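You operate a simulated robot arm through the tools that you are given. There is no shell and no other tool.

You run a simulated robot arm. Do the job below in one go: nothing can be reset, and whatever is moved stays where it is left.

## Task
Pour about 90 ml of oil into the measuring cup and put its lid on.
Fine: stand the cup in the oil drip tray first and leave it there; the jug goes back. Set down upright: measuring cup, oil jug.

It is judged by the outcome, as a careful person would: the job done as asked, and still so three seconds after it is handed in. It fails if anything else is knocked over, pushed out of place, dropped, spilled or broken. A push-on lid holds only when it is set on centred and level and pressed home; a screw cap is set on level and turned clockwise until tight.

## Robot
A 7-joint arm with a two-finger gripper, fixed in place. Base frame: the origin is at the foot of the arm, x ahead of it, y to its left, z up; the work surface is at about z = 840. Readings come in mm, degrees, newtons and seconds.
With the tool pointing down near the work surface it reaches from about 340 to 720 mm from the base axis. Its first joint turns from -66.0 to 66.0 degrees. Payload 2.45 kg.
The tool frame sits at the grasp point between the pads (the TCP): z along the fingers, y along the line on which they close. The tips reach 26 mm beyond it. Largest opening 96 mm; the body of the gripper starts 69 mm behind the TCP.
Orientation is that of the tool frame in the base frame, as a unit quaternion [x, y, z, w]. With the fingers straight down and closing along the base's y, the tool's x points along the base's -x, its y along +y and its z along -z.

## Interface
- The arm moves only by the tool nudge_tool. Its argument "rows" is a list that holds one entry, the list of rows, each a list of 7 numbers: the shift along the tool's x, y, z in mm, then the turn, a rotation vector about the tool's x, y, z in degrees, then the finger opening in mm, from 0 to 96. In form: [[[dx, dy, dz, wx, wy, wz, fingers], ...]]. A call has 1 to 20 rows; each row shifts and turns the commanded pose from where the row before left it, along the tool's axes as they then stand. A row lasts 0.2 s, in which the tool goes at most 50 mm and 8.6 degrees; a call with a longer step from one row to the next is refused whole, and so is a gripper value outside its range. A pose out of reach is approached as far as the arm can. The call stops where the force on the tool passes 40 N (or 10 N more than at its start, if that is more) or the arm is blocked; 0.2 s more then pass. The fingers move at their own pace and stop on an object; they squeeze with about 42 N. The grip force told is the motor's: it shows also when the fingers shut on nothing. Time passes only in rows, and 0.2 s behind the last, so rows that do not move let the fingers close. The reply holds the time, the measured pose of the TCP, the force on the tool along the base axes, the opening and the grip force, in the units named above and with some noise, with the torque about the TCP (base axes, N m) and any sound that the robot's microphone picked up.
- Cameras (640 x 400 px; columns grow to the right, rows downward): "scene" is fixed at [156.9, -380.3, 1443.8]; the picture's right is [0.86, -0.51, 0.00], its down [-0.20, -0.33, -0.92] and it looks along [0.47, 0.80, -0.39] (base axes); focal length 328 px, centre (320, 200). "wrist" rides on the gripper at [82, 3, -98] in the tool frame; the picture's right is [-0.04, 1.00, 0.00], its down [-0.73, -0.03, -0.68] and it looks along [-0.68, -0.03, 0.73] (tool axes); focal length 256 px, centre (320, 200). There is no depth. A picture from a camera that has moved, and an enlarged one, comes with that camera's place and axes in the base frame and with its lens.
- get_image(camera): a new picture of that camera. No time passes.
- inspect(camera, box): a new picture of the part [left, top, right, bottom] of that camera's present view, enlarged. No time passes.
- hand_in(): hands the job in; it is judged then, once.

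Nothing tells you positions but the pictures and the camera data. Unless the task says otherwise, let go and move clear before handing in.

The tools are called after ">>>" as name(argument=value, ...) on one line, values as JSON. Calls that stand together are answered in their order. nudge_tool: Moves the arm, as the interface text tells. Its arguments: {"type":"object","properties":{"rows":{"type":"array"}},"required":["rows"]} The other tools are called the same way: get_image (camera) takes a picture; inspect (camera, box) takes an enlarged picture of a part of a camera's view; hand_in () hands the job in.

At the start:

```text
time_s: 0.0
tcp_pos: [412.3, 149.2, 1220.0]
tcp_rot: [-0.001, 1.0, 0.0, 0.0]
contact_force: [0.3, 0.0, -0.2]
ft_torque: [0.05, -0.03, 0.01]
finger_gap: 96.0
grasp_force: 0.0
```

scene: 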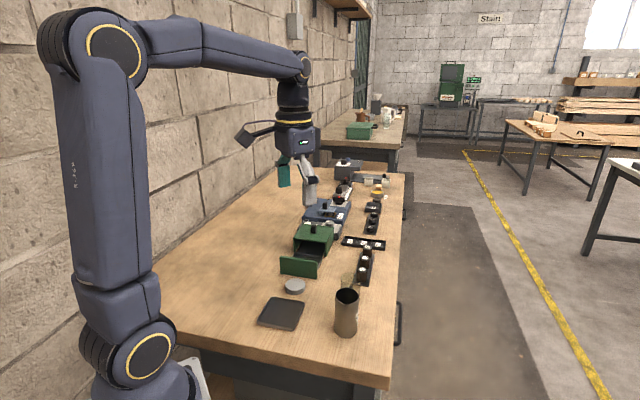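
wrist: 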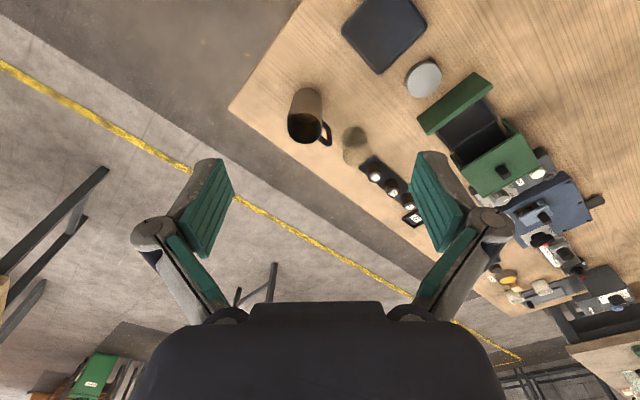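

I see a bench with a dark tray (drip tray), a grey round lid, a brown jug, a clear cup next to it and several other objects. I'll enlarge the views to find them before moving.

>>> inspect(camera="scene", box=[230, 220, 420, 350])

>>> inspect(camera="scene", box=[290, 150, 420, 250])

>>> inspect(camera="wrist", box=[230, 0, 450, 180])

>>> inspect(camera="wrist", box=[400, 60, 640, 320])

```text
3.08 times, centred on (325, 285) of scene
camera zoom: at [156.9, -380.3, 1443.8], right [0.86, -0.51, 0.0], down [-0.2, -0.33, -0.92], along [0.47, 0.8, -0.39], focal length 1009 px, centre (305, -62)
```

zoom: 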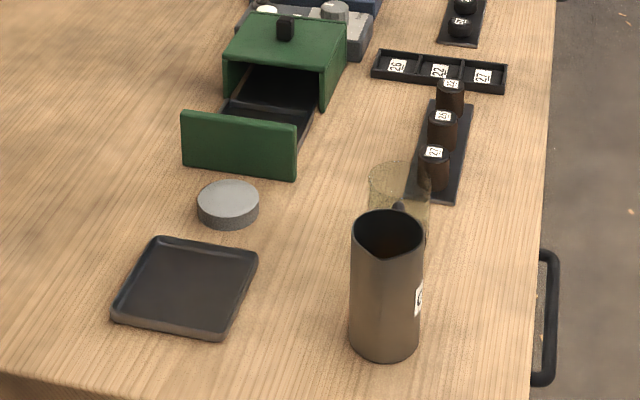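

```text
4.00 times, centred on (355, 200) of scene
camera zoom: at [156.9, -380.3, 1443.8], right [0.86, -0.51, 0.0], down [-0.2, -0.33, -0.92], along [0.47, 0.8, -0.39], focal length 1312 px, centre (180, 200)
```

zoom: 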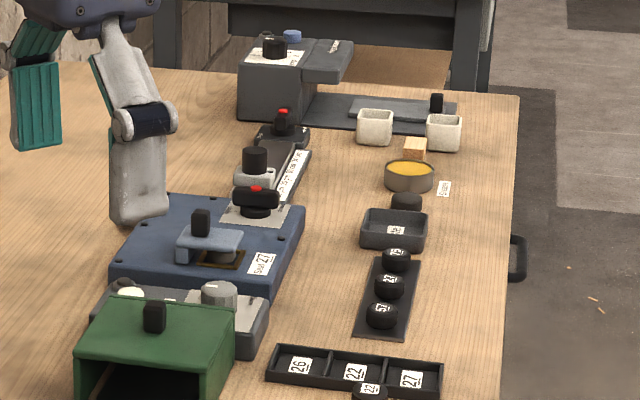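

```text
2.22 times, centred on (340, 90) of wrist
camera zoom: at [331.7, 152.3, 1316.9], right [0.04, 1.0, 0.0], down [0.73, -0.03, 0.68], along [0.68, -0.03, -0.73], focal length 569 px, centre (276, 444)
```

zoom: 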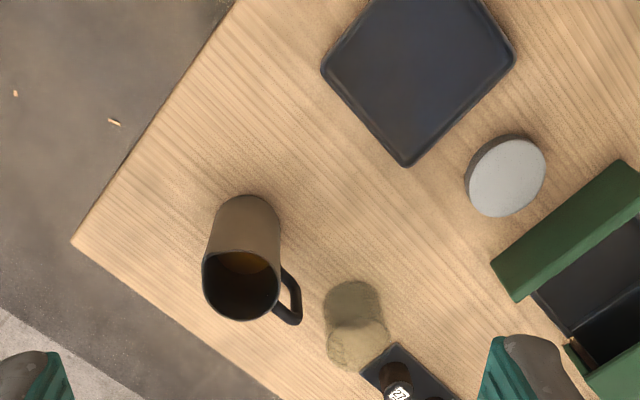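

```text
1.54 times, centred on (520, 190) of wrist
camera zoom: at [331.7, 152.3, 1316.9], right [0.04, 1.0, 0.0], down [0.73, -0.03, 0.68], along [0.68, -0.03, -0.73], focal length 394 px, centre (12, 215)
```

zoom: 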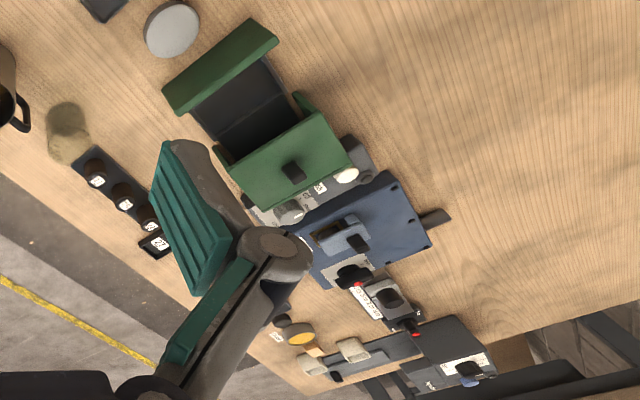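

The tray is near (415, 251), the lid near (485, 322), the jug near (523, 120, about 103 tall, spout toward −x−y), and the clear cup near (595, 209, about 70 tall). I'll move the wrist camera closer to the cup for a better look.

>>> nudge_tool(rows=[[[-13.5, 10, 30, 0, 0, 0, 96], [-13.5, 10, 30, 0, 0, 0, 96], [-13.5, 10, 30, 0, 0, 0, 96], [-13.5, 10, 30, 0, 0, 0, 96], [-13.5, 10, 30, 0, 0, 0, 96], [-13.5, 10, 30, 0, 0, 0, 96], [0, 0, 0, 0, 0, 0, 96], [0, 0, 0, 0, 0, 0, 96]]])

>>> get_image(camera="wrist")

>>> get_image(camera="scene")

```text
time_s: 1.8
tcp_pos: [494.2, 208.9, 1038.4]
tcp_rot: [-0.001, 1.0, 0.0, 0.0]
contact_force: [-0.3, 0.3, -0.4]
ft_torque: [0.0, -0.03, 0.0]
finger_gap: 95.9
grasp_force: 0.0
```

```text
taken
camera wrist: at [412.0, 211.7, 1135.8], right [0.04, 1.0, 0.0], down [0.73, -0.03, 0.68], along [0.68, -0.03, -0.73], focal length 256 px, centre (320, 200)
```

wrist: 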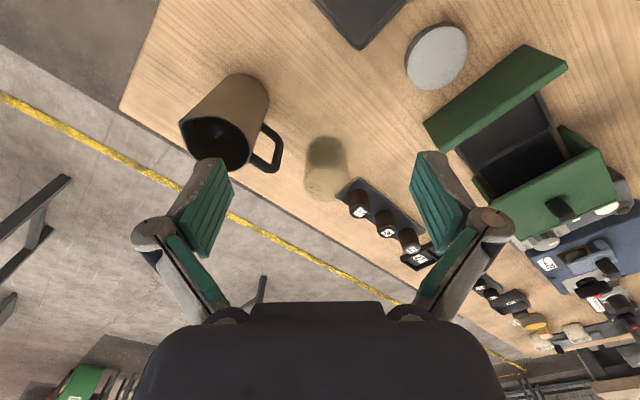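

```text
taken
```

scene: 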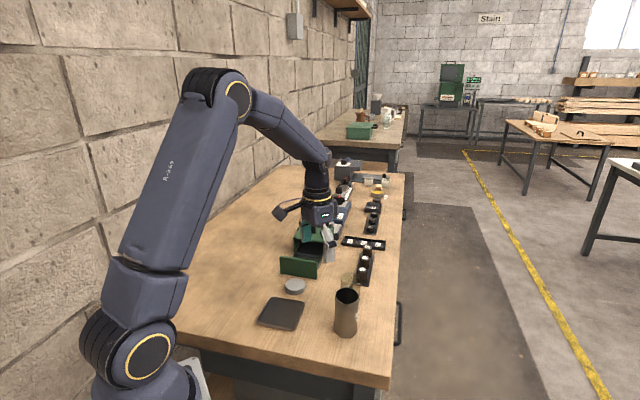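

>>> inspect(camera="wrist", box=[170, 60, 430, 270])

>>> inspect(camera="wrist", box=[280, 120, 370, 210])

>>> inspect(camera="scene", box=[320, 240, 400, 345])

```text
1.90 times, centred on (300, 165) of wrist
camera zoom: at [412.0, 211.7, 1135.8], right [0.04, 1.0, 0.0], down [0.73, -0.03, 0.68], along [0.68, -0.03, -0.73], focal length 488 px, centre (358, 267)
```

zoom: 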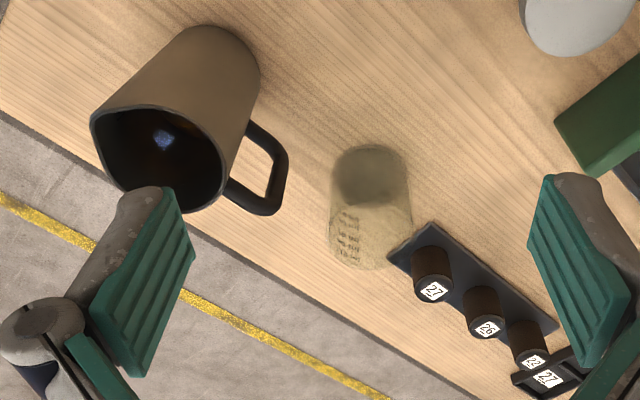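

```text
4.44 times, centred on (325, 165) of wrist
camera zoom: at [412.0, 211.7, 1135.8], right [0.04, 1.0, 0.0], down [0.73, -0.03, 0.68], along [0.68, -0.03, -0.73], focal length 1138 px, centre (298, 356)
```

zoom: 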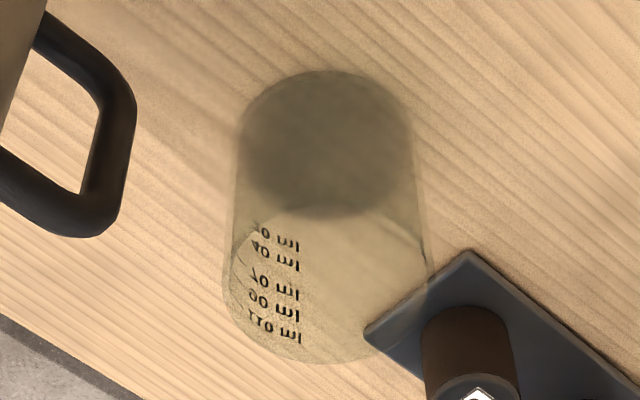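

```text
3.81 times, centred on (360, 292) of scene
camera zoom: at [156.9, -380.3, 1443.8], right [0.86, -0.51, 0.0], down [-0.2, -0.33, -0.92], along [0.47, 0.8, -0.39], focal length 1249 px, centre (168, -152)
```

zoom: 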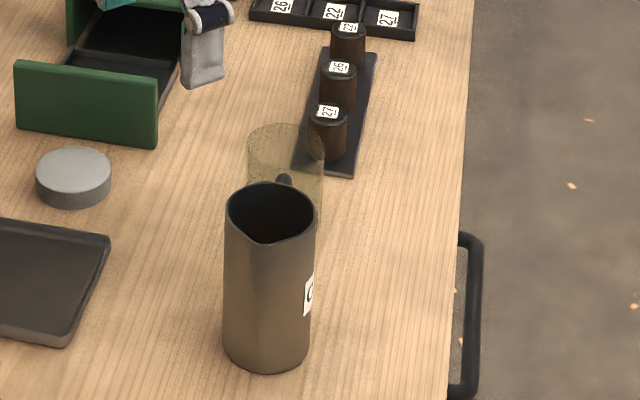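

The cup stands at about (599, 211), roughly 54 mm wide and 67 tall, with its ml marks on the +x side. I'll move above it, turned slightly so the fingers miss the jug handle and the rack, and look again.

>>> nudge_tool(rows=[[[-35, 1, 10, 0, 0, 0, 96], [-35, 1, 10, 0, 0, 0, 96], [-35, 0, 10, 0, 0, 0, 96], [0, 0, 0, 0, 0, -8.5, 96], [0, 0, 0, 0, 0, -8.5, 96], [0, 0, 0, 0, 0, 0, 96], [0, 0, 0, 0, 0, 0, 96]]])

>>> get_image(camera="wrist")

>>> inspect(camera="scene", box=[280, 200, 420, 345])

```text
time_s: 3.4
tcp_pos: [598.4, 210.2, 1008.1]
tcp_rot: [-0.149, 0.989, 0.0, 0.001]
contact_force: [0.2, 0.5, 0.1]
ft_torque: [0.01, -0.01, 0.01]
finger_gap: 96.0
grasp_force: 0.0
```

```text
taken
camera wrist: at [520.3, 190.2, 1106.7], right [-0.25, 0.97, 0.0], down [0.71, 0.19, 0.68], along [0.66, 0.17, -0.73], focal length 256 px, centre (320, 200)
```

wrist: 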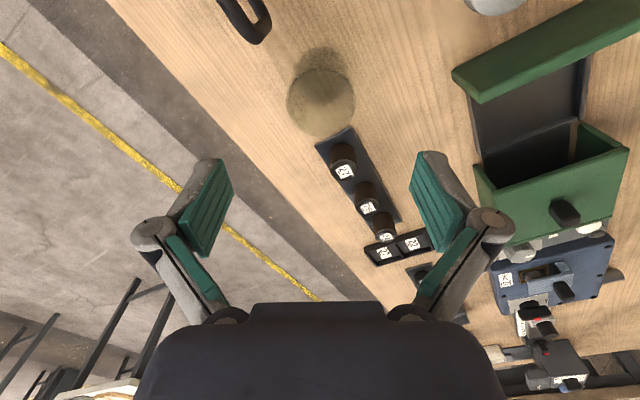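

```text
2.76 times, centred on (350, 272) of scene
camera zoom: at [156.9, -380.3, 1443.8], right [0.86, -0.51, 0.0], down [-0.2, -0.33, -0.92], along [0.47, 0.8, -0.39], focal length 905 px, centre (237, 0)
```

zoom: 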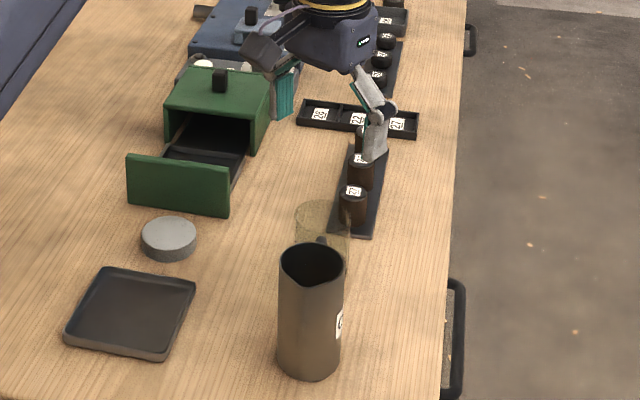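

>>> inspect(camera="wrist", box=[270, 30, 380, 150])

```text
3.33 times, centred on (325, 90) of wrist
camera zoom: at [520.3, 190.2, 1106.7], right [-0.25, 0.97, 0.0], down [0.71, 0.19, 0.68], along [0.66, 0.17, -0.73], focal length 853 px, centre (303, 567)
```

zoom: 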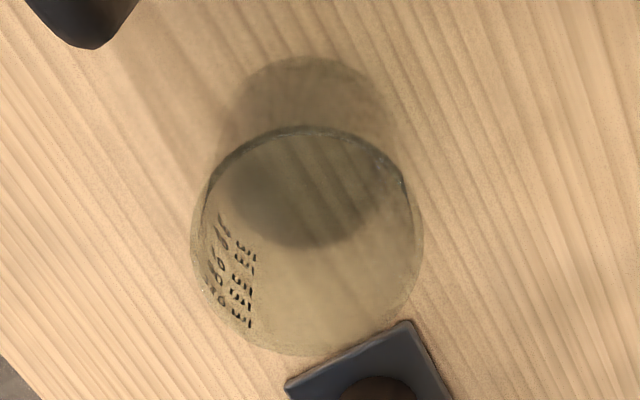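

The cup is confirmed at (599, 210), straight below the tool and empty. I'll descend to z≈880 and close on it.

>>> nudge_tool(rows=[[[0, 0, 32, 0, 0, 0, 96], [0, 0, 32, 0, 0, 0, 96], [0, 0, 32, 0, 0, 0, 96], [0, 0, 20, 0, 0, 0, 96], [0, 0, 12, 0, 0, 0, 96], [0, 0, 0, 0, 0, 0, 96], [0, 0, 0, 0, 0, 0, 40], [0, 0, 0, 0, 0, 0, 40], [0, 0, 0, 0, 0, 0, 40], [0, 0, 0, 0, 0, 0, 40], [0, 0, 0, 0, 0, 0, 40], [0, 0, 0, 0, 0, 0, 40]]])

>>> inspect(camera="scene", box=[280, 200, 420, 345])

>>> get_image(camera="wrist")

```text
time_s: 6.0
tcp_pos: [598.4, 210.3, 879.6]
tcp_rot: [-0.147, 0.989, 0.0, 0.0]
contact_force: [-0.8, 0.3, 1.8]
ft_torque: [-0.05, 0.02, -0.02]
finger_gap: 53.5
grasp_force: 42.1
```

```text
2.76 times, centred on (350, 272) of scene
camera zoom: at [156.8, -380.3, 1443.8], right [0.86, -0.51, 0.0], down [-0.2, -0.33, -0.92], along [0.47, 0.8, -0.39], focal length 905 px, centre (237, 0)
```

zoom: 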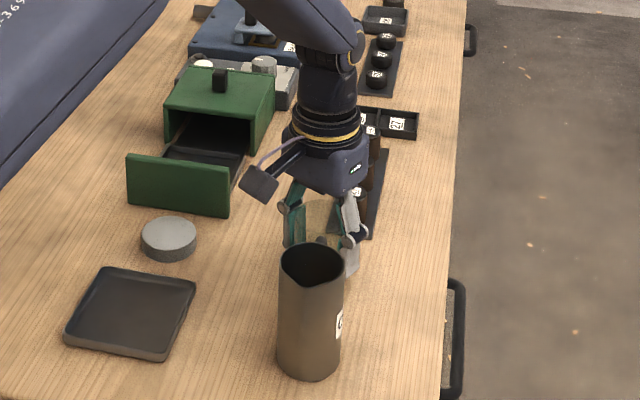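

```text
taken
camera wrist: at [519.6, 189.9, 977.9], right [-0.25, 0.97, 0.0], down [0.71, 0.19, 0.68], along [0.66, 0.17, -0.73], focal length 256 px, centre (320, 200)
```

wrist: 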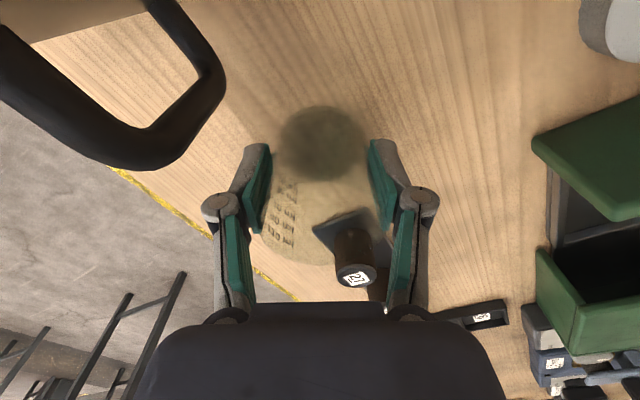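

The cup is gripped (gap 53.5). I'll lift it, carry it over the tray at about (413, 253), and turn it so the marks face the scene camera.

>>> nudge_tool(rows=[[[0, 0, -20, 0, 0, 0, 40], [0, 0, -35, 0, 0, 0, 40], [0, 0, -35, 0, 0, 0, 40], [0, 0, -35, 0, 0, 0, 40], [0, 0, -25, 0, 0, 0, 40], [16, 9, 0, 0, 0, 0, 40], [33, 19, 0, 0, 0, 0, 40], [33, 19, 0, 0, 0, 0, 40], [33, 19, 0, 0, 0, 0, 40], [33, 19, 0, 0, 0, 0, 40], [16.4, 9.3, 0, 0, 0, 0, 40], [0, 0, 0, 0, 0, 0, 40]]])

>>> nudge_tool(rows=[[[0, 0, 0, 0, 0, 8.2, 40], [0, 0, 0, 0, 0, 8.2, 40], [0, 0, 0, 0, 0, 8.2, 40], [0, 0, 0, 0, 0, 8.2, 40], [0, 0, 0, 0, 0, 8.2, 40], [0, 0, 0, 0, 0, 8.2, 40], [0, 0, 0, 0, 0, 8.2, 40], [0, 0, 0, 0, 0, 8.2, 40], [0, 0, 0, 0, 0, 8.2, 40], [0, 0, 0, 0, 0, 8.2, 40], [0, 0, 0, 0, 0, 0, 40]]])

>>> get_image(camera="wrist")

>>> inspect(camera="scene", box=[220, 200, 400, 345])

```text
time_s: 8.6
tcp_pos: [413.4, 254.9, 1030.8]
tcp_rot: [-0.149, 0.989, 0.0, 0.0]
contact_force: [0.0, 0.2, -0.9]
ft_torque: [-0.02, -0.01, 0.02]
finger_gap: 53.1
grasp_force: 41.4
```

```text
time_s: 11.0
tcp_pos: [414.3, 253.6, 1030.1]
tcp_rot: [0.538, 0.843, -0.001, 0.0]
contact_force: [-0.1, 0.0, -0.7]
ft_torque: [-0.03, 0.03, 0.0]
finger_gap: 53.5
grasp_force: 41.8
```

```text
taken
camera wrist: at [382.8, 329.0, 1128.4], right [0.92, 0.38, 0.0], down [0.28, -0.68, 0.68], along [0.26, -0.63, -0.73], focal length 256 px, centre (320, 200)
```

wrist: 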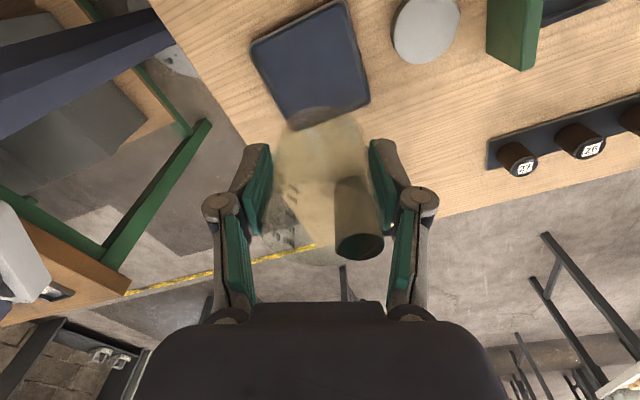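

```text
2.76 times, centred on (310, 272) of scene
camera zoom: at [156.9, -380.3, 1443.8], right [0.86, -0.51, 0.0], down [-0.2, -0.33, -0.92], along [0.47, 0.8, -0.39], focal length 905 px, centre (348, 0)
```

zoom: 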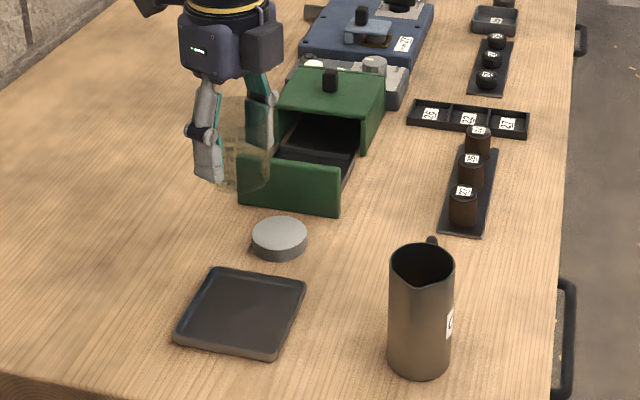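

>>> inspect(camera="wrist", box=[230, 0, 390, 140])

>>> inspect(camera="scene", box=[250, 290, 315, 335])

```text
2.86 times, centred on (310, 70) of wrist
camera zoom: at [382.8, 329.0, 1128.4], right [0.92, 0.38, 0.0], down [0.28, -0.68, 0.68], along [0.26, -0.63, -0.73], focal length 731 px, centre (349, 571)
```

zoom: 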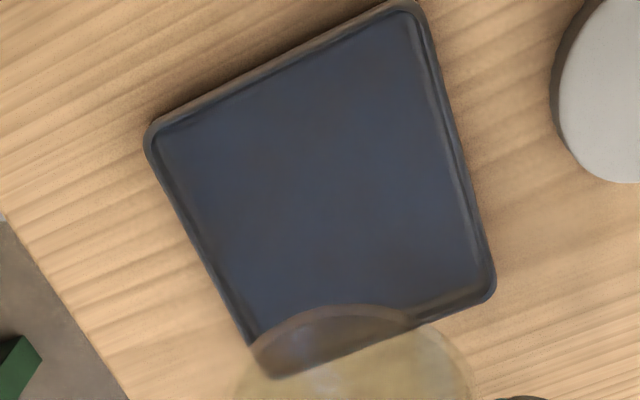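

```text
8.89 times, centred on (282, 312) of scene
camera zoom: at [156.9, -380.3, 1443.8], right [0.86, -0.51, 0.0], down [-0.2, -0.33, -0.92], along [0.47, 0.8, -0.39], focal length 2915 px, centre (653, -800)
```

zoom: 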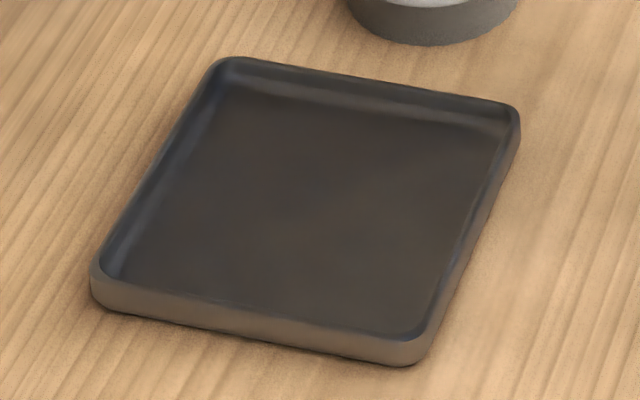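

The tray centre refines to about (411.5, 249.5), rim about 10 mm high. I'll lower the cup into it, easing the last millimetres.

>>> nudge_tool(rows=[[[-2.4, -4.2, 0, 0, 0, 0, 40], [0, 0, 30, 0, 0, 0, 40], [0, 0, 35, 0, 0, 0, 40], [0, 0, 35, 0, 0, 0, 40], [0, 0, 25, 0, 0, 0, 40], [0, 0, 12, 0, 0, 0, 40], [0, 0, 5, 0, 0, 0, 40], [0, 0, 0, 0, 0, 0, 40]]])

>>> nudge_tool(rows=[[[0, 0, 1.5, 0, 0, 0, 40], [0, 0, 0, 0, 0, 0, 40]]])

>>> inspect(camera="scene", box=[230, 250, 350, 345])

```text
time_s: 12.8
tcp_pos: [411.7, 248.1, 888.6]
tcp_rot: [0.537, 0.844, 0.0, -0.001]
contact_force: [-0.1, -0.7, 0.1]
ft_torque: [0.0, -0.03, 0.02]
finger_gap: 53.5
grasp_force: 42.3
```

```text
time_s: 13.4
tcp_pos: [411.9, 249.0, 888.2]
tcp_rot: [0.537, 0.844, -0.001, 0.0]
contact_force: [-0.2, -0.5, 0.7]
ft_torque: [-0.02, 0.01, 0.0]
finger_gap: 53.5
grasp_force: 42.2
```

```text
4.21 times, centred on (290, 298) of scene
camera zoom: at [156.9, -380.3, 1443.8], right [0.86, -0.51, 0.0], down [-0.2, -0.33, -0.92], along [0.47, 0.8, -0.39], focal length 1381 px, centre (446, -210)
```

zoom: 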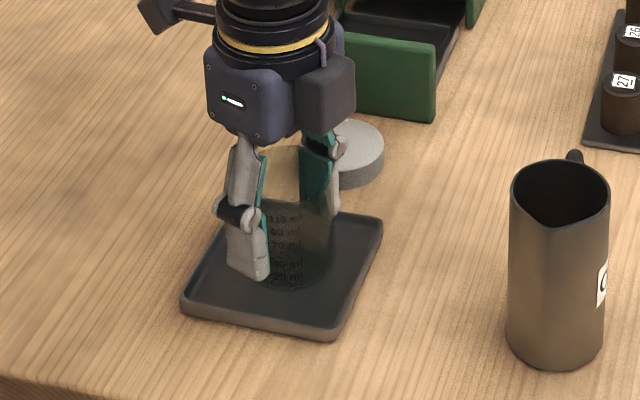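

The cup hangs just above the tray floor with its marks facing the scene camera. I'll continue down in 1.5 mm steps until it touches.

>>> nudge_tool(rows=[[[0, 0, 1.5, 0, 0, 0, 40], [0, 0, 0, 0, 0, 0, 40]]])

>>> nudge_tool(rows=[[[0, 0, 1.5, 0, 0, 0, 40], [0, 0, 0, 0, 0, 0, 40]]])

>>> nudge_tool(rows=[[[0, 0, 1, 0, 0, 0, 40], [0, 0, 0, 0, 0, 0, 40]]])

```text
time_s: 14.0
tcp_pos: [412.1, 250.0, 886.3]
tcp_rot: [0.538, 0.843, 0.0, 0.0]
contact_force: [0.2, -0.2, -0.1]
ft_torque: [0.01, 0.02, 0.02]
finger_gap: 53.6
grasp_force: 41.5
```

```text
time_s: 14.6
tcp_pos: [411.7, 248.8, 885.3]
tcp_rot: [0.538, 0.843, 0.001, 0.0]
contact_force: [-1.0, 0.8, 2.4]
ft_torque: [-0.07, 0.04, -0.01]
finger_gap: 53.1
grasp_force: 41.7
```

```text
time_s: 15.2
tcp_pos: [411.5, 249.2, 883.6]
tcp_rot: [0.538, 0.843, 0.0, 0.0]
contact_force: [-6.7, -3.8, 24.7]
ft_torque: [-0.3, 0.19, -0.03]
finger_gap: 53.5
grasp_force: 41.6
```

It has touched the tray floor (24.7 N), so I'll ease back 1 mm, open, and rise.

>>> nudge_tool(rows=[[[0, 0, -1.2, 0, 0, 0, 40], [0, 0, 0, 0, 0, 0, 40], [0, 0, 0, 0, 0, 0, 60], [0, 0, 0, 0, 0, 0, 80], [0, 0, 0, 0, 0, 0, 88], [0, 0, 0, 0, 0, 0, 88], [0, 0, -15, 0, 0, 0, 88], [0, 0, -30, 0, 0, 0, 88], [0, 0, -35, 0, 0, 0, 96], [0, 0, -35, 0, 0, 0, 96], [0, 0, -35, 0, 0, 0, 96], [0, 0, 0, 0, 0, 0, 96]]])

>>> inspect(camera="scene", box=[240, 260, 320, 335])

>>> get_image(camera="wrist")

```text
time_s: 17.8
tcp_pos: [413.5, 248.8, 1032.6]
tcp_rot: [0.537, 0.843, 0.001, -0.001]
contact_force: [-0.3, -0.8, -0.8]
ft_torque: [-0.01, 0.01, -0.02]
finger_gap: 96.0
grasp_force: 0.1
```

```text
5.33 times, centred on (280, 298) of scene
camera zoom: at [156.9, -380.3, 1443.8], right [0.86, -0.51, 0.0], down [-0.2, -0.33, -0.92], along [0.47, 0.8, -0.39], focal length 1749 px, centre (533, -320)
```

zoom: 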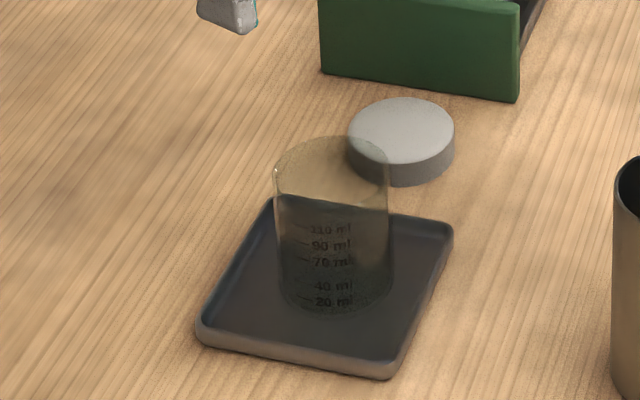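

```text
taken
camera wrist: at [380.3, 325.3, 1130.7], right [0.92, 0.39, 0.0], down [0.28, -0.68, 0.68], along [0.26, -0.63, -0.73], focal length 256 px, centre (320, 200)
```

wrist: 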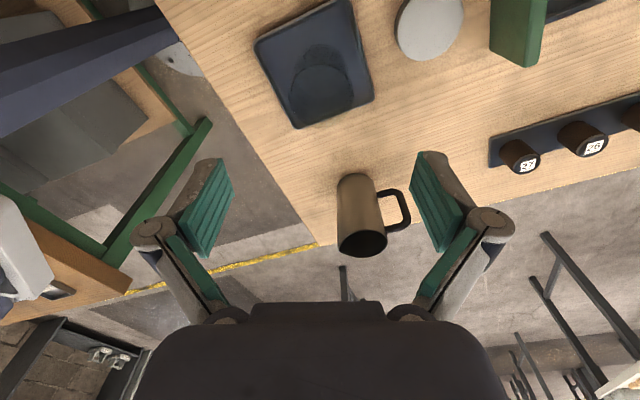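

The cup stands in the tray with readable marks. Next I'll go above the jug, turning the tool so the camera side faces the handle, and measure handle and spout directions.

>>> nudge_tool(rows=[[[-32.7, 8.8, -6, 0, 0, 0, 96], [-32.7, 8.8, -6, 0, 0, 0, 96], [-32.7, 8.8, -6, 0, 0, 0, 96], [-32.7, 8.8, -6, 0, 0, 0, 96], [-32.7, 8.8, -4, 0, 0, 0, 96], [0, 0, 0, 0, 0, 7.9, 96], [0, 0, 0, 0, 0, 7.9, 96], [0, 0, 0, 0, 0, 7.9, 96], [0, 0, 0, 0, 0, 7.9, 96], [0, 0, 0, 0, 0, 7.9, 96], [0, 0, 0, 0, 0, 7.9, 96], [0, 0, 0, 0, 0, 7.9, 96], [0, 0, 0, 0, 0, 7.9, 96], [0, 0, 0, 0, 0, 0, 96]]])

>>> get_image(camera="wrist")

>>> get_image(camera="scene")

```text
time_s: 20.8
tcp_pos: [520.7, 120.4, 1062.0]
tcp_rot: [0.9, 0.436, 0.0, -0.001]
contact_force: [0.0, 0.1, 0.5]
ft_torque: [-0.01, 0.03, 0.0]
finger_gap: 96.1
grasp_force: 0.1
```

```text
taken
camera wrist: at [573.7, 181.7, 1160.5], right [0.76, -0.65, 0.0], down [-0.48, -0.56, 0.68], along [-0.44, -0.52, -0.73], focal length 256 px, centre (320, 200)
```

wrist: 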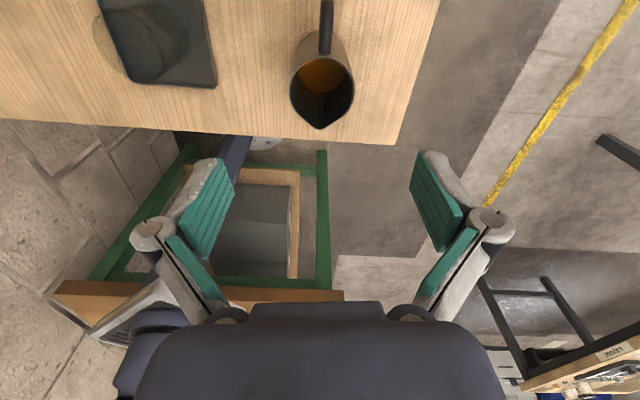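

```text
taken
```

scene: 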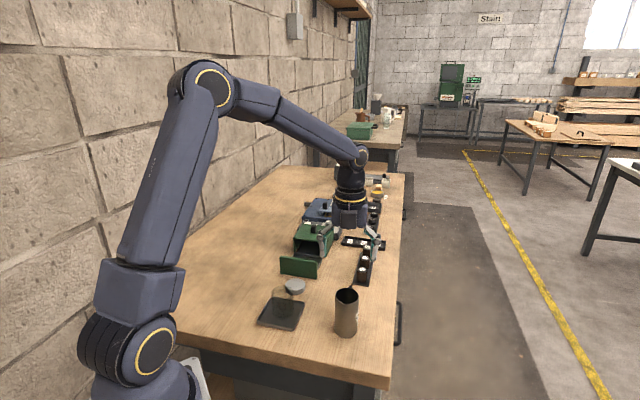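

Yaw of about −128° is reachable. I'll zoom in on the jug from here.

>>> inspect(camera="wrist", box=[260, 0, 390, 140])

```text
2.86 times, centred on (325, 70) of wrist
camera zoom: at [573.7, 181.7, 1160.5], right [0.76, -0.65, 0.0], down [-0.48, -0.56, 0.68], along [-0.44, -0.52, -0.73], focal length 731 px, centre (306, 571)
```

zoom: 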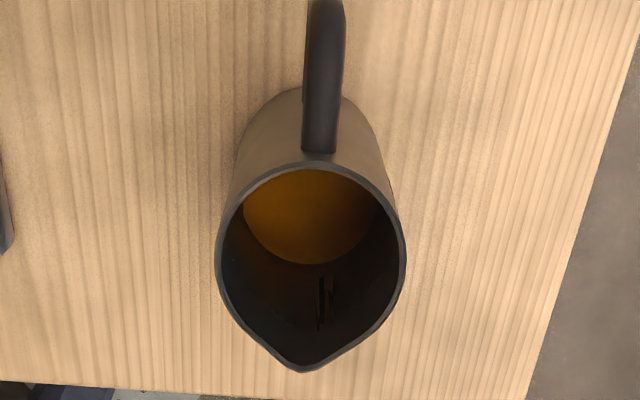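

The jug's spout points to 225° and its handle to 45°, axis near (524.5, 121), rim about z 945, oil level low at roughly z 880. Before grasping it I'll dry-run the pouring pose with the empty gripper to check that the tilt is reachable.

>>> nudge_tool(rows=[[[7.7, -37.9, 0, 0, 0, 0, 96], [7.7, -37.9, 0, 0, 0, 0, 96], [7.7, -37.9, 0, 0, 0, 0, 96], [7.7, -37.9, 0, 0, 0, 0, 96], [7.7, -37.9, 0, 0, 0, 0, 96], [7.7, -37.9, 0, 0, 0, 0, 96], [0, 0, 0, 0, 0, -7.83, 96], [0, 0, 0, 0, 0, -7.83, 96], [0, 0, 0, 0, 0, -7.83, 96], [0, 0, 0, 0, 0, -7.83, 96], [0, 0, 0, 0, 0, -7.83, 96], [0, 0, 0, 0, 0, -7.83, 96], [0, 0, 0, 0, 0, -7.83, 96], [0, 0, 0, 0, 0, -7.83, 96], [0, 0, 0, 0, 0, -7.83, 96], [0, 0, 0, 0, 0, -7.83, 96], [0, 0, 0, 0, 0, 0, 96]]])

>>> nudge_tool(rows=[[[0, 0, 0, 0, 7.5, 0, 96], [0, 0, 0, 0, 7.5, 0, 96], [0, 0, 0, 0, 7.5, 0, 96], [0, 0, 0, 0, 7.5, 0, 96], [0, 0, 0, 0, 7.5, 0, 96], [0, 0, 0, 0, 7.5, 0, 96], [0, 0, 0, 0, 7.5, 0, 96], [0, 0, 0, 0, 7.5, 0, 96], [0, 0, 0, 0, 0, 0, 96], [0, 0, 0, 0, 0, 0, 96]]])

>>> get_image(camera="scene")

>>> get_image(camera="wrist")

```text
time_s: 24.4
tcp_pos: [371.4, 297.7, 1064.0]
tcp_rot: [0.42, 0.907, 0.0, 0.001]
contact_force: [-0.6, 0.6, 0.0]
ft_torque: [-0.03, -0.02, 0.01]
finger_gap: 96.1
grasp_force: 0.0
```

```text
time_s: 26.6
tcp_pos: [370.9, 296.8, 1063.1]
tcp_rot: [0.364, 0.785, 0.21, -0.454]
contact_force: [0.6, 0.2, 0.1]
ft_torque: [-0.03, -0.02, 0.01]
finger_gap: 96.0
grasp_force: 0.2
```

```text
taken
```

scene: 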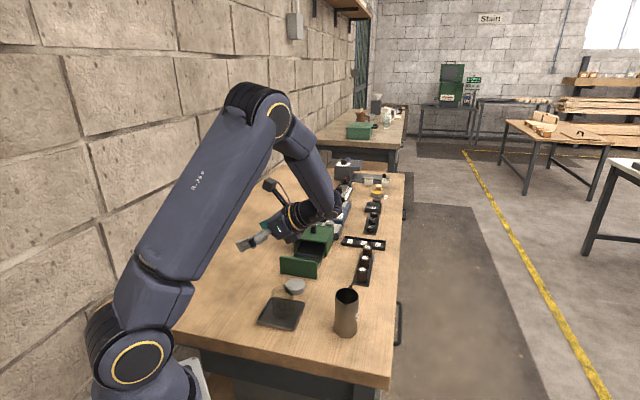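

```text
taken
camera wrist: at [401.5, 264.5, 1182.5], right [0.78, 0.63, -0.03], down [0.59, -0.75, -0.3], along [-0.21, 0.21, -0.95], focal length 256 px, centre (320, 200)
```

wrist: 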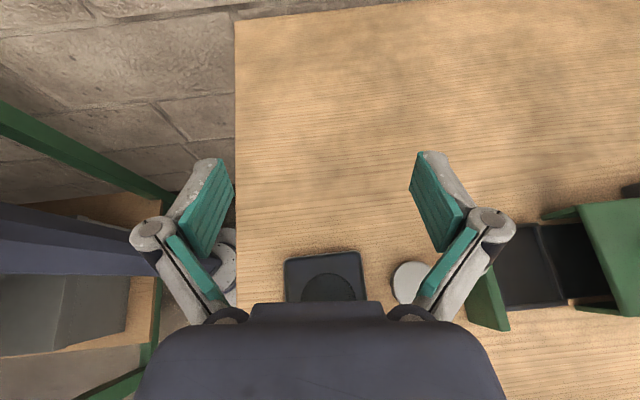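

A 60° tilt is reachable. I'll lower to the real pour height and continue to about 85° while pivoting about the future lip point.

>>> nudge_tool(rows=[[[-26.4, 0, 15.2, 0, 0, 0, 96], [-26.4, 0, 15.2, 0, 0, 0, 96], [-26.4, 0, 15.2, 0, 0, 0, 96], [-26.4, 0, 15.2, 0, 0, 0, 96], [0, 0, 0, 0, 0, 0, 96], [4, 0, -3.2, 0, 5, 0, 96], [4, 0, -3.2, 0, 5, 0, 96], [4, 0, -3.2, 0, 5, 0, 96], [4, 0, -3.2, 0, 5, 0, 96], [4, 0, -3.2, 0, 5, 0, 96], [4, 0, -3.2, 0, 5, 0, 96], [0, 0, 0, 0, 0, 0, 96], [0, 0, 0, 0, 0, 0, 96]]])

>>> inspect(camera="scene", box=[200, 200, 400, 345])

```text
time_s: 29.4
tcp_pos: [379.4, 288.0, 973.6]
tcp_rot: [0.296, 0.643, 0.3, -0.64]
contact_force: [-1.0, 0.2, 0.3]
ft_torque: [-0.01, 0.01, -0.01]
finger_gap: 96.0
grasp_force: 0.0
```

```text
2.76 times, centred on (300, 272) of scene
camera zoom: at [155.5, -380.7, 1443.9], right [0.86, -0.51, 0.0], down [-0.19, -0.33, -0.92], along [0.47, 0.8, -0.39], focal length 905 px, centre (375, 0)
```

zoom: 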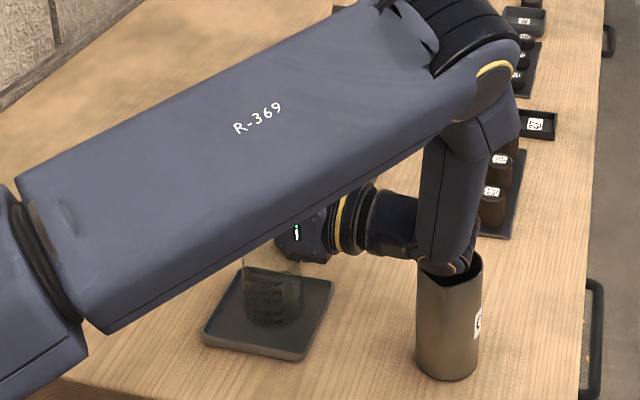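

The full 90° tilt is reachable and the cup stays visible. I'll rise, level the tool and return above the jug at yaw −135°.

>>> nudge_tool(rows=[[[30, 0, 0, 0, 0, 0, 96], [40, 0, 0, 0, 0, 0, 96], [30, 0, 0, 0, 0, 0, 96], [0, 0, 0, 0, -8.2, 0, 96], [0, 0, 0, 0, -8.2, 0, 96], [0, 0, 0, 0, -8.2, 0, 96], [0, 0, 0, 0, -8.2, 0, 96], [0, 0, 0, 0, -8.2, 0, 96], [0, 0, 0, 0, -8.2, 0, 96], [0, 0, 0, 0, -8.2, 0, 96], [0, 0, 0, 0, -8.2, 0, 96], [0, 0, 0, 0, -8.2, 0, 96], [0, 0, 0, 0, -8.2, 0, 96], [0, 0, 0, 0, -8, 0, 96], [0, 0, 0, 0, 0, 0, 96], [0, 0, 0, 0, 0, 0, 96]]])

>>> nudge_tool(rows=[[[-36.9, 0.6, 0, 0, 0, 0, 96], [-36.9, 0.6, 0, 0, 0, 0, 96], [-36.9, 0.6, 0, 0, 0, 0, 96], [-36.9, 0.6, 0, 0, 0, 0, 96], [-36.9, 0.6, 0, 0, 0, 0, 96], [-36.9, 0.6, 0, 0, 0, 0, 96], [0, 0, 0, 0, 0, 8.5, 96], [0, 0, 0, 0, 0, 8.5, 96], [0, 0, 0, 0, 0, 8.5, 96], [0, 0, 0, 0, 0, 8.5, 96], [0, 0, 0, 0, 0, 8.5, 96], [0, 0, 0, 0, 0, 8.5, 96], [0, 0, 0, 0, 0, 8.5, 96], [0, 0, 0, 0, 0, 8.5, 96], [0, 0, 0, 0, 0, 8.5, 96], [0, 0, 0, 0, 0, 8.5, 96], [0, 0, 0, 0, 0, 0, 96], [0, 0, 0, 0, 0, 0, 96]]])

>>> inspect(camera="wrist", box=[260, 0, 390, 140])

>>> inspect(camera="scene", box=[240, 200, 400, 345])

```text
time_s: 32.8
tcp_pos: [378.6, 288.2, 1068.6]
tcp_rot: [0.422, 0.906, 0.0, -0.001]
contact_force: [0.2, 0.4, 0.1]
ft_torque: [-0.03, 0.0, 0.01]
finger_gap: 96.1
grasp_force: 0.1
```

```text
time_s: 36.6
tcp_pos: [523.9, 119.8, 1069.6]
tcp_rot: [0.924, 0.383, 0.0, 0.0]
contact_force: [-0.4, -0.6, 0.3]
ft_torque: [-0.03, -0.01, -0.01]
finger_gap: 95.9
grasp_force: 0.2
```

```text
2.86 times, centred on (325, 70) of wrist
camera zoom: at [583.5, 176.1, 1166.4], right [0.68, -0.73, 0.0], down [-0.54, -0.5, 0.68], along [-0.5, -0.46, -0.73], focal length 731 px, centre (306, 571)
```

zoom: 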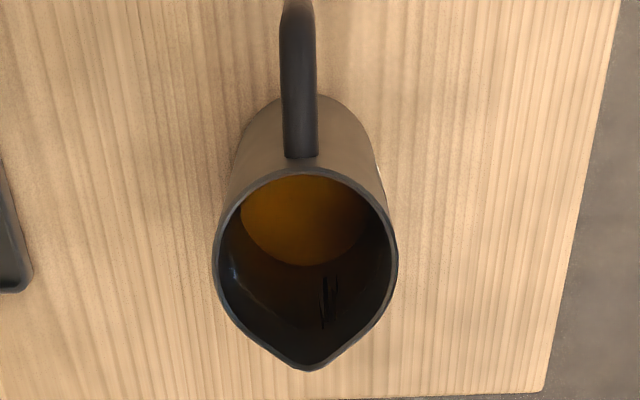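

```text
2.76 times, centred on (320, 272) of scene
camera zoom: at [156.9, -380.3, 1443.8], right [0.86, -0.51, 0.0], down [-0.2, -0.33, -0.92], along [0.47, 0.8, -0.39], focal length 905 px, centre (320, 0)
```

zoom: 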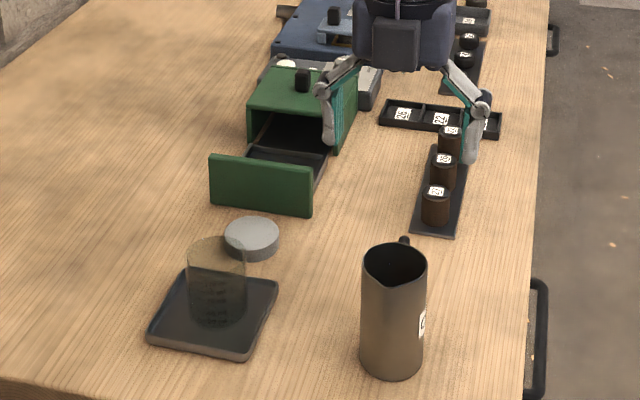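

The jug is well aligned with the tool: axis under the TCP, spout along tool −x, rim about z 947. I'll descend to z≈903 and grip it.

>>> nudge_tool(rows=[[[0, -1, 30, 0, 0, 0, 96], [0, 0, 35, 0, 0, 0, 96], [0, 0, 35, 0, 0, 0, 96], [0, 0, 30, 0, 0, 0, 96], [0, 0, 24, 0, 0, 0, 96], [0, 0, 12, 0, 0, 0, 96], [0, 0, 0, 0, 0, 0, 96], [0, 0, 0, 0, 0, 0, 40], [0, 0, 0, 0, 0, 0, 40], [0, 0, 0, 0, 0, 0, 40], [0, 0, 0, 0, 0, 0, 40], [0, 0, 0, 0, 0, 0, 40], [0, 0, 0, 0, 0, 0, 40]]])

>>> get_image(camera="wrist")

>>> inspect(camera="scene", box=[240, 200, 400, 345])

```text
time_s: 39.4
tcp_pos: [523.6, 122.7, 903.4]
tcp_rot: [0.924, 0.383, 0.0, -0.001]
contact_force: [2.0, -1.5, 2.2]
ft_torque: [-0.12, -0.1, -0.02]
finger_gap: 54.8
grasp_force: 42.1
```

```text
taken
camera wrist: at [582.9, 177.5, 1000.7], right [0.68, -0.73, 0.0], down [-0.54, -0.5, 0.68], along [-0.5, -0.46, -0.73], focal length 256 px, centre (320, 200)
```

wrist: 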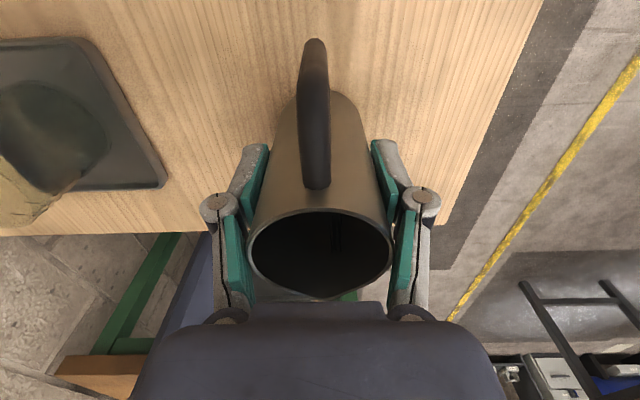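

```text
2.76 times, centred on (320, 272) of scene
camera zoom: at [156.9, -380.4, 1443.8], right [0.86, -0.51, 0.0], down [-0.2, -0.33, -0.92], along [0.47, 0.8, -0.39], focal length 905 px, centre (320, 0)
```

zoom: 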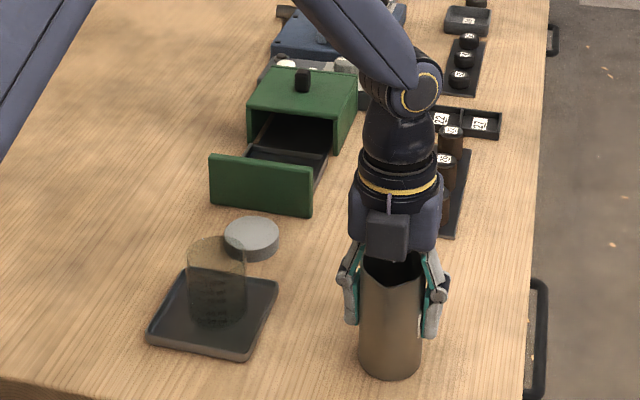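

Jug gripped at gap 54.8; its home is TCP (524, 122, 903.4) at yaw −135°. I'll lift it gently and read its weight.

>>> nudge_tool(rows=[[[0, 0, -8, 0, 0, 0, 40], [0, 0, -15, 0, 0, 0, 40], [0, 0, -25, 0, 0, 0, 40], [0, 0, -25, 0, 0, 0, 40], [0, 0, -25, 0, 0, 0, 40], [0, 0, -25, 0, 0, 0, 40], [0, 0, -17, 0, 0, 0, 40], [0, 0, -8, 0, 0, 0, 40], [0, 0, 0, 0, 0, 0, 40], [0, 0, 0, 0, 0, 0, 40], [0, 0, 0, 0, 0, 0, 40]]])

>>> nudge_tool(rows=[[[0, 0, 0, 0, 0, 0, 40]]])

>>> nudge_tool(rows=[[[0, 0, 0, 0, 0, 0, 40]]])

>>> nudge_tool(rows=[[[0, 0, 0, 0, 0, 0, 40]]])

>>> get_image(camera="wrist")

>>> inspect(camera="scene", box=[240, 160, 420, 345])

```text
time_s: 41.8
tcp_pos: [520.9, 121.2, 1051.7]
tcp_rot: [0.924, 0.383, 0.0, 0.0]
contact_force: [1.0, 0.2, -2.6]
ft_torque: [0.0, 0.02, 0.0]
finger_gap: 54.4
grasp_force: 41.8
```

```text
time_s: 42.2
tcp_pos: [521.7, 121.5, 1050.4]
tcp_rot: [0.924, 0.384, 0.0, 0.0]
contact_force: [0.3, 0.6, -2.8]
ft_torque: [-0.01, -0.03, -0.02]
finger_gap: 54.5
grasp_force: 42.3
```

```text
time_s: 42.6
tcp_pos: [523.3, 121.7, 1051.5]
tcp_rot: [0.924, 0.383, 0.0, 0.0]
contact_force: [0.1, 0.3, -1.5]
ft_torque: [-0.02, 0.0, -0.01]
finger_gap: 54.8
grasp_force: 42.3
```

```text
time_s: 43.0
tcp_pos: [522.4, 122.3, 1050.5]
tcp_rot: [0.924, 0.383, 0.0, 0.001]
contact_force: [0.5, 0.2, -3.4]
ft_torque: [-0.01, 0.0, 0.01]
finger_gap: 54.9
grasp_force: 42.0
```

```text
taken
camera wrist: at [582.1, 177.5, 1148.5], right [0.68, -0.73, 0.0], down [-0.54, -0.5, 0.68], along [-0.5, -0.46, -0.73], focal length 256 px, centre (320, 200)
```

wrist: 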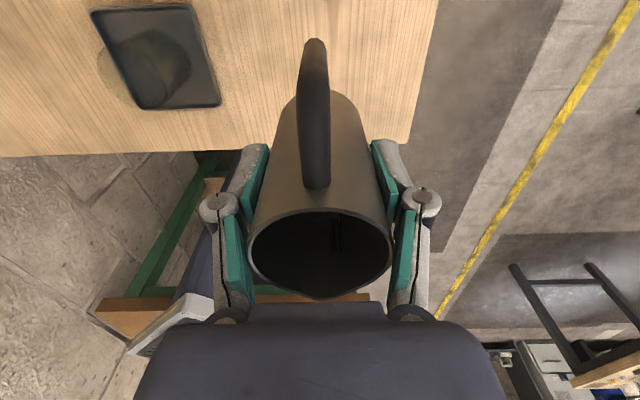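

```text
2.16 times, centred on (330, 252) of scene
camera zoom: at [156.9, -380.3, 1443.8], right [0.86, -0.51, 0.0], down [-0.2, -0.33, -0.92], along [0.47, 0.8, -0.39], focal length 709 px, centre (298, 86)
```

zoom: 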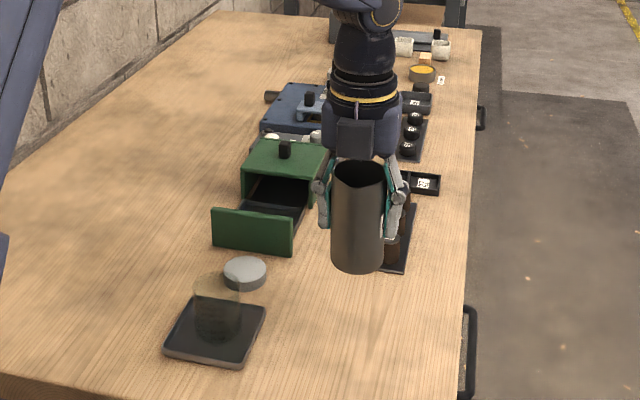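

The jug weighs about 2.6 N in total. I'll turn it to yaw −50° and carry it over to the cup while it is still upright.

>>> nudge_tool(rows=[[[0, 0, 0, 0, 0, -4, 40], [0, 0, 0, 0, 0, -7, 40], [0, 0, 0, 0, 0, -8, 40], [0, 0, 0, 0, 0, -8, 40], [0, 0, 0, 0, 0, -8, 40], [0, 0, 0, 0, 0, -8, 40], [0, 0, 0, 0, 0, -8, 40], [0, 0, 0, 0, 0, -8, 40], [0, 0, 0, 0, 0, -8, 40], [0, 0, 0, 0, 0, -8, 40], [0, 0, 0, 0, 0, -6, 40], [0, 0, 0, 0, 0, -4, 40], [0, 0, 0, 0, 0, 0, 40]]])

>>> nudge_tool(rows=[[[12, -0.4, 0, 0, 0, 0, 40], [25, -0.4, 0, 0, 0, 0, 40], [32, -0.4, 0, 0, 0, 0, 40], [34, -0.5, 0, 0, 0, 0, 40], [34, -0.5, 0, 0, 0, 0, 40], [32, -0.4, 0, 0, 0, 0, 40], [24, -0.4, 0, 0, 0, 0, 40], [12.8, -0.3, 0, 0, 0, 0, 40], [0, 0, 0, 0, 0, 0, 40], [0, 0, 0, 0, 0, 0, 40], [0, 0, 0, 0, 0, 0, 40]]])

>>> inspect(camera="scene", box=[200, 160, 400, 345])

>>> get_image(camera="wrist")

```text
time_s: 45.8
tcp_pos: [521.5, 121.4, 1050.9]
tcp_rot: [0.422, 0.907, 0.001, 0.0]
contact_force: [-0.3, -0.8, -2.3]
ft_torque: [0.05, 0.02, 0.02]
finger_gap: 54.8
grasp_force: 41.9
```

```text
time_s: 48.2
tcp_pos: [386.7, 278.1, 1050.0]
tcp_rot: [0.422, 0.906, 0.0, 0.0]
contact_force: [0.4, 0.0, -1.8]
ft_torque: [0.02, -0.01, -0.01]
finger_gap: 54.8
grasp_force: 41.6
```

```text
2.16 times, centred on (300, 252) of scene
camera zoom: at [156.9, -380.3, 1443.8], right [0.86, -0.51, 0.0], down [-0.2, -0.33, -0.92], along [0.47, 0.8, -0.39], focal length 709 px, centre (363, 86)
```

zoom: 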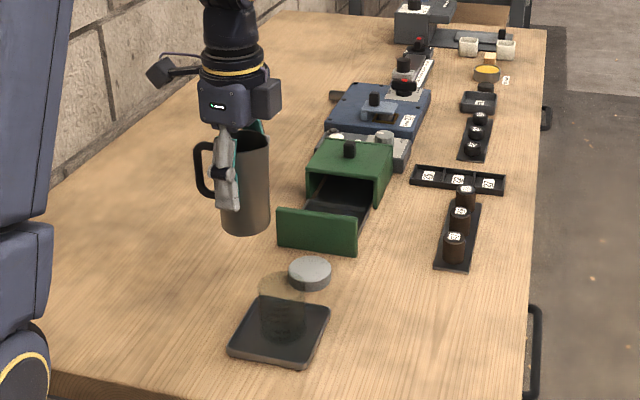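

```text
taken
camera wrist: at [336.6, 342.0, 1148.8], right [0.79, 0.61, 0.0], down [0.45, -0.58, 0.68], along [0.42, -0.54, -0.73], focal length 256 px, centre (320, 200)
```

wrist: 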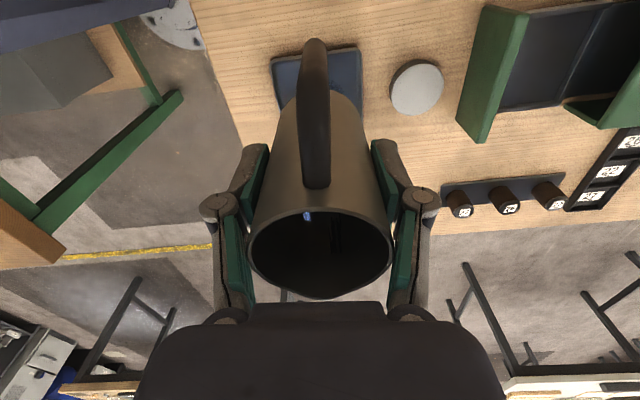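

The jug is upright over the pouring spot. I'll tilt it to 30° about the lip and lower the lip to about z 955, still well before any flow.

>>> nudge_tool(rows=[[[3.71, 0, -2.96, 0, 5, 0, 40], [3.71, 0, -2.96, 0, 5, 0, 40], [3.71, 0, -2.96, 0, 5, 0, 40], [3.71, 0, -2.96, 0, 5, 0, 40], [3.71, 0, -2.96, 0, 5, 0, 40], [3.71, 0, -2.96, 0, 5, 0, 40], [0, 0, 0, 0, 0, 0, 40], [-7, 0, 12.1, 0, 0, 0, 40], [-12.5, 0, 21.65, 0, 0, 0, 40], [-12.5, 0, 21.65, 0, 0, 0, 40], [-12.5, 0, 21.65, 0, 0, 0, 40], [-12.5, 0, 21.65, 0, 0, 0, 40], [-8.5, 0, 14.7, 0, 0, 0, 40], [-4, 0, 7, 0, 0, 0, 40], [0, 0, 0, 0, 0, 0, 40], [0, 0, 0, 0, 0, 0, 40]]])

>>> inspect(camera="scene", box=[220, 220, 340, 335])

>>> get_image(camera="wrist")

```text
time_s: 51.6
tcp_pos: [374.6, 291.7, 933.4]
tcp_rot: [0.407, 0.876, 0.109, -0.235]
contact_force: [0.7, -0.2, -2.5]
ft_torque: [-0.02, 0.0, 0.01]
finger_gap: 54.9
grasp_force: 42.4
```

```text
3.48 times, centred on (280, 278) of scene
camera zoom: at [156.9, -380.3, 1443.8], right [0.86, -0.51, 0.0], down [-0.2, -0.33, -0.92], along [0.47, 0.8, -0.39], focal length 1141 px, centre (459, -70)
```

zoom: 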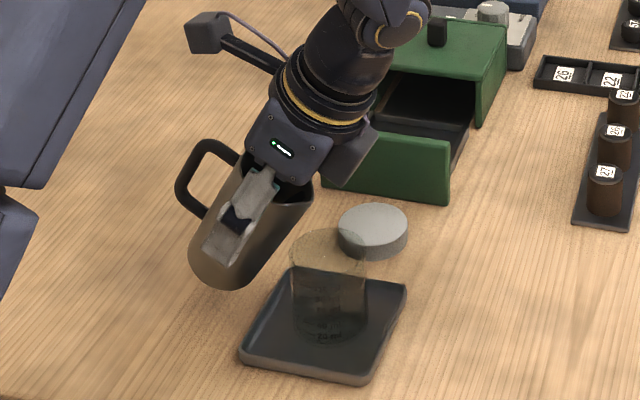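

```text
taken
camera wrist: at [363.6, 310.4, 1059.4], right [0.79, 0.62, -0.02], down [0.61, -0.76, 0.22], along [0.12, -0.19, -0.97], focal length 256 px, centre (320, 200)
```

wrist: 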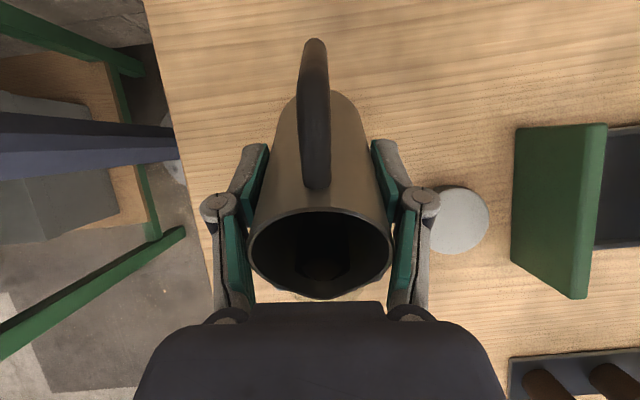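

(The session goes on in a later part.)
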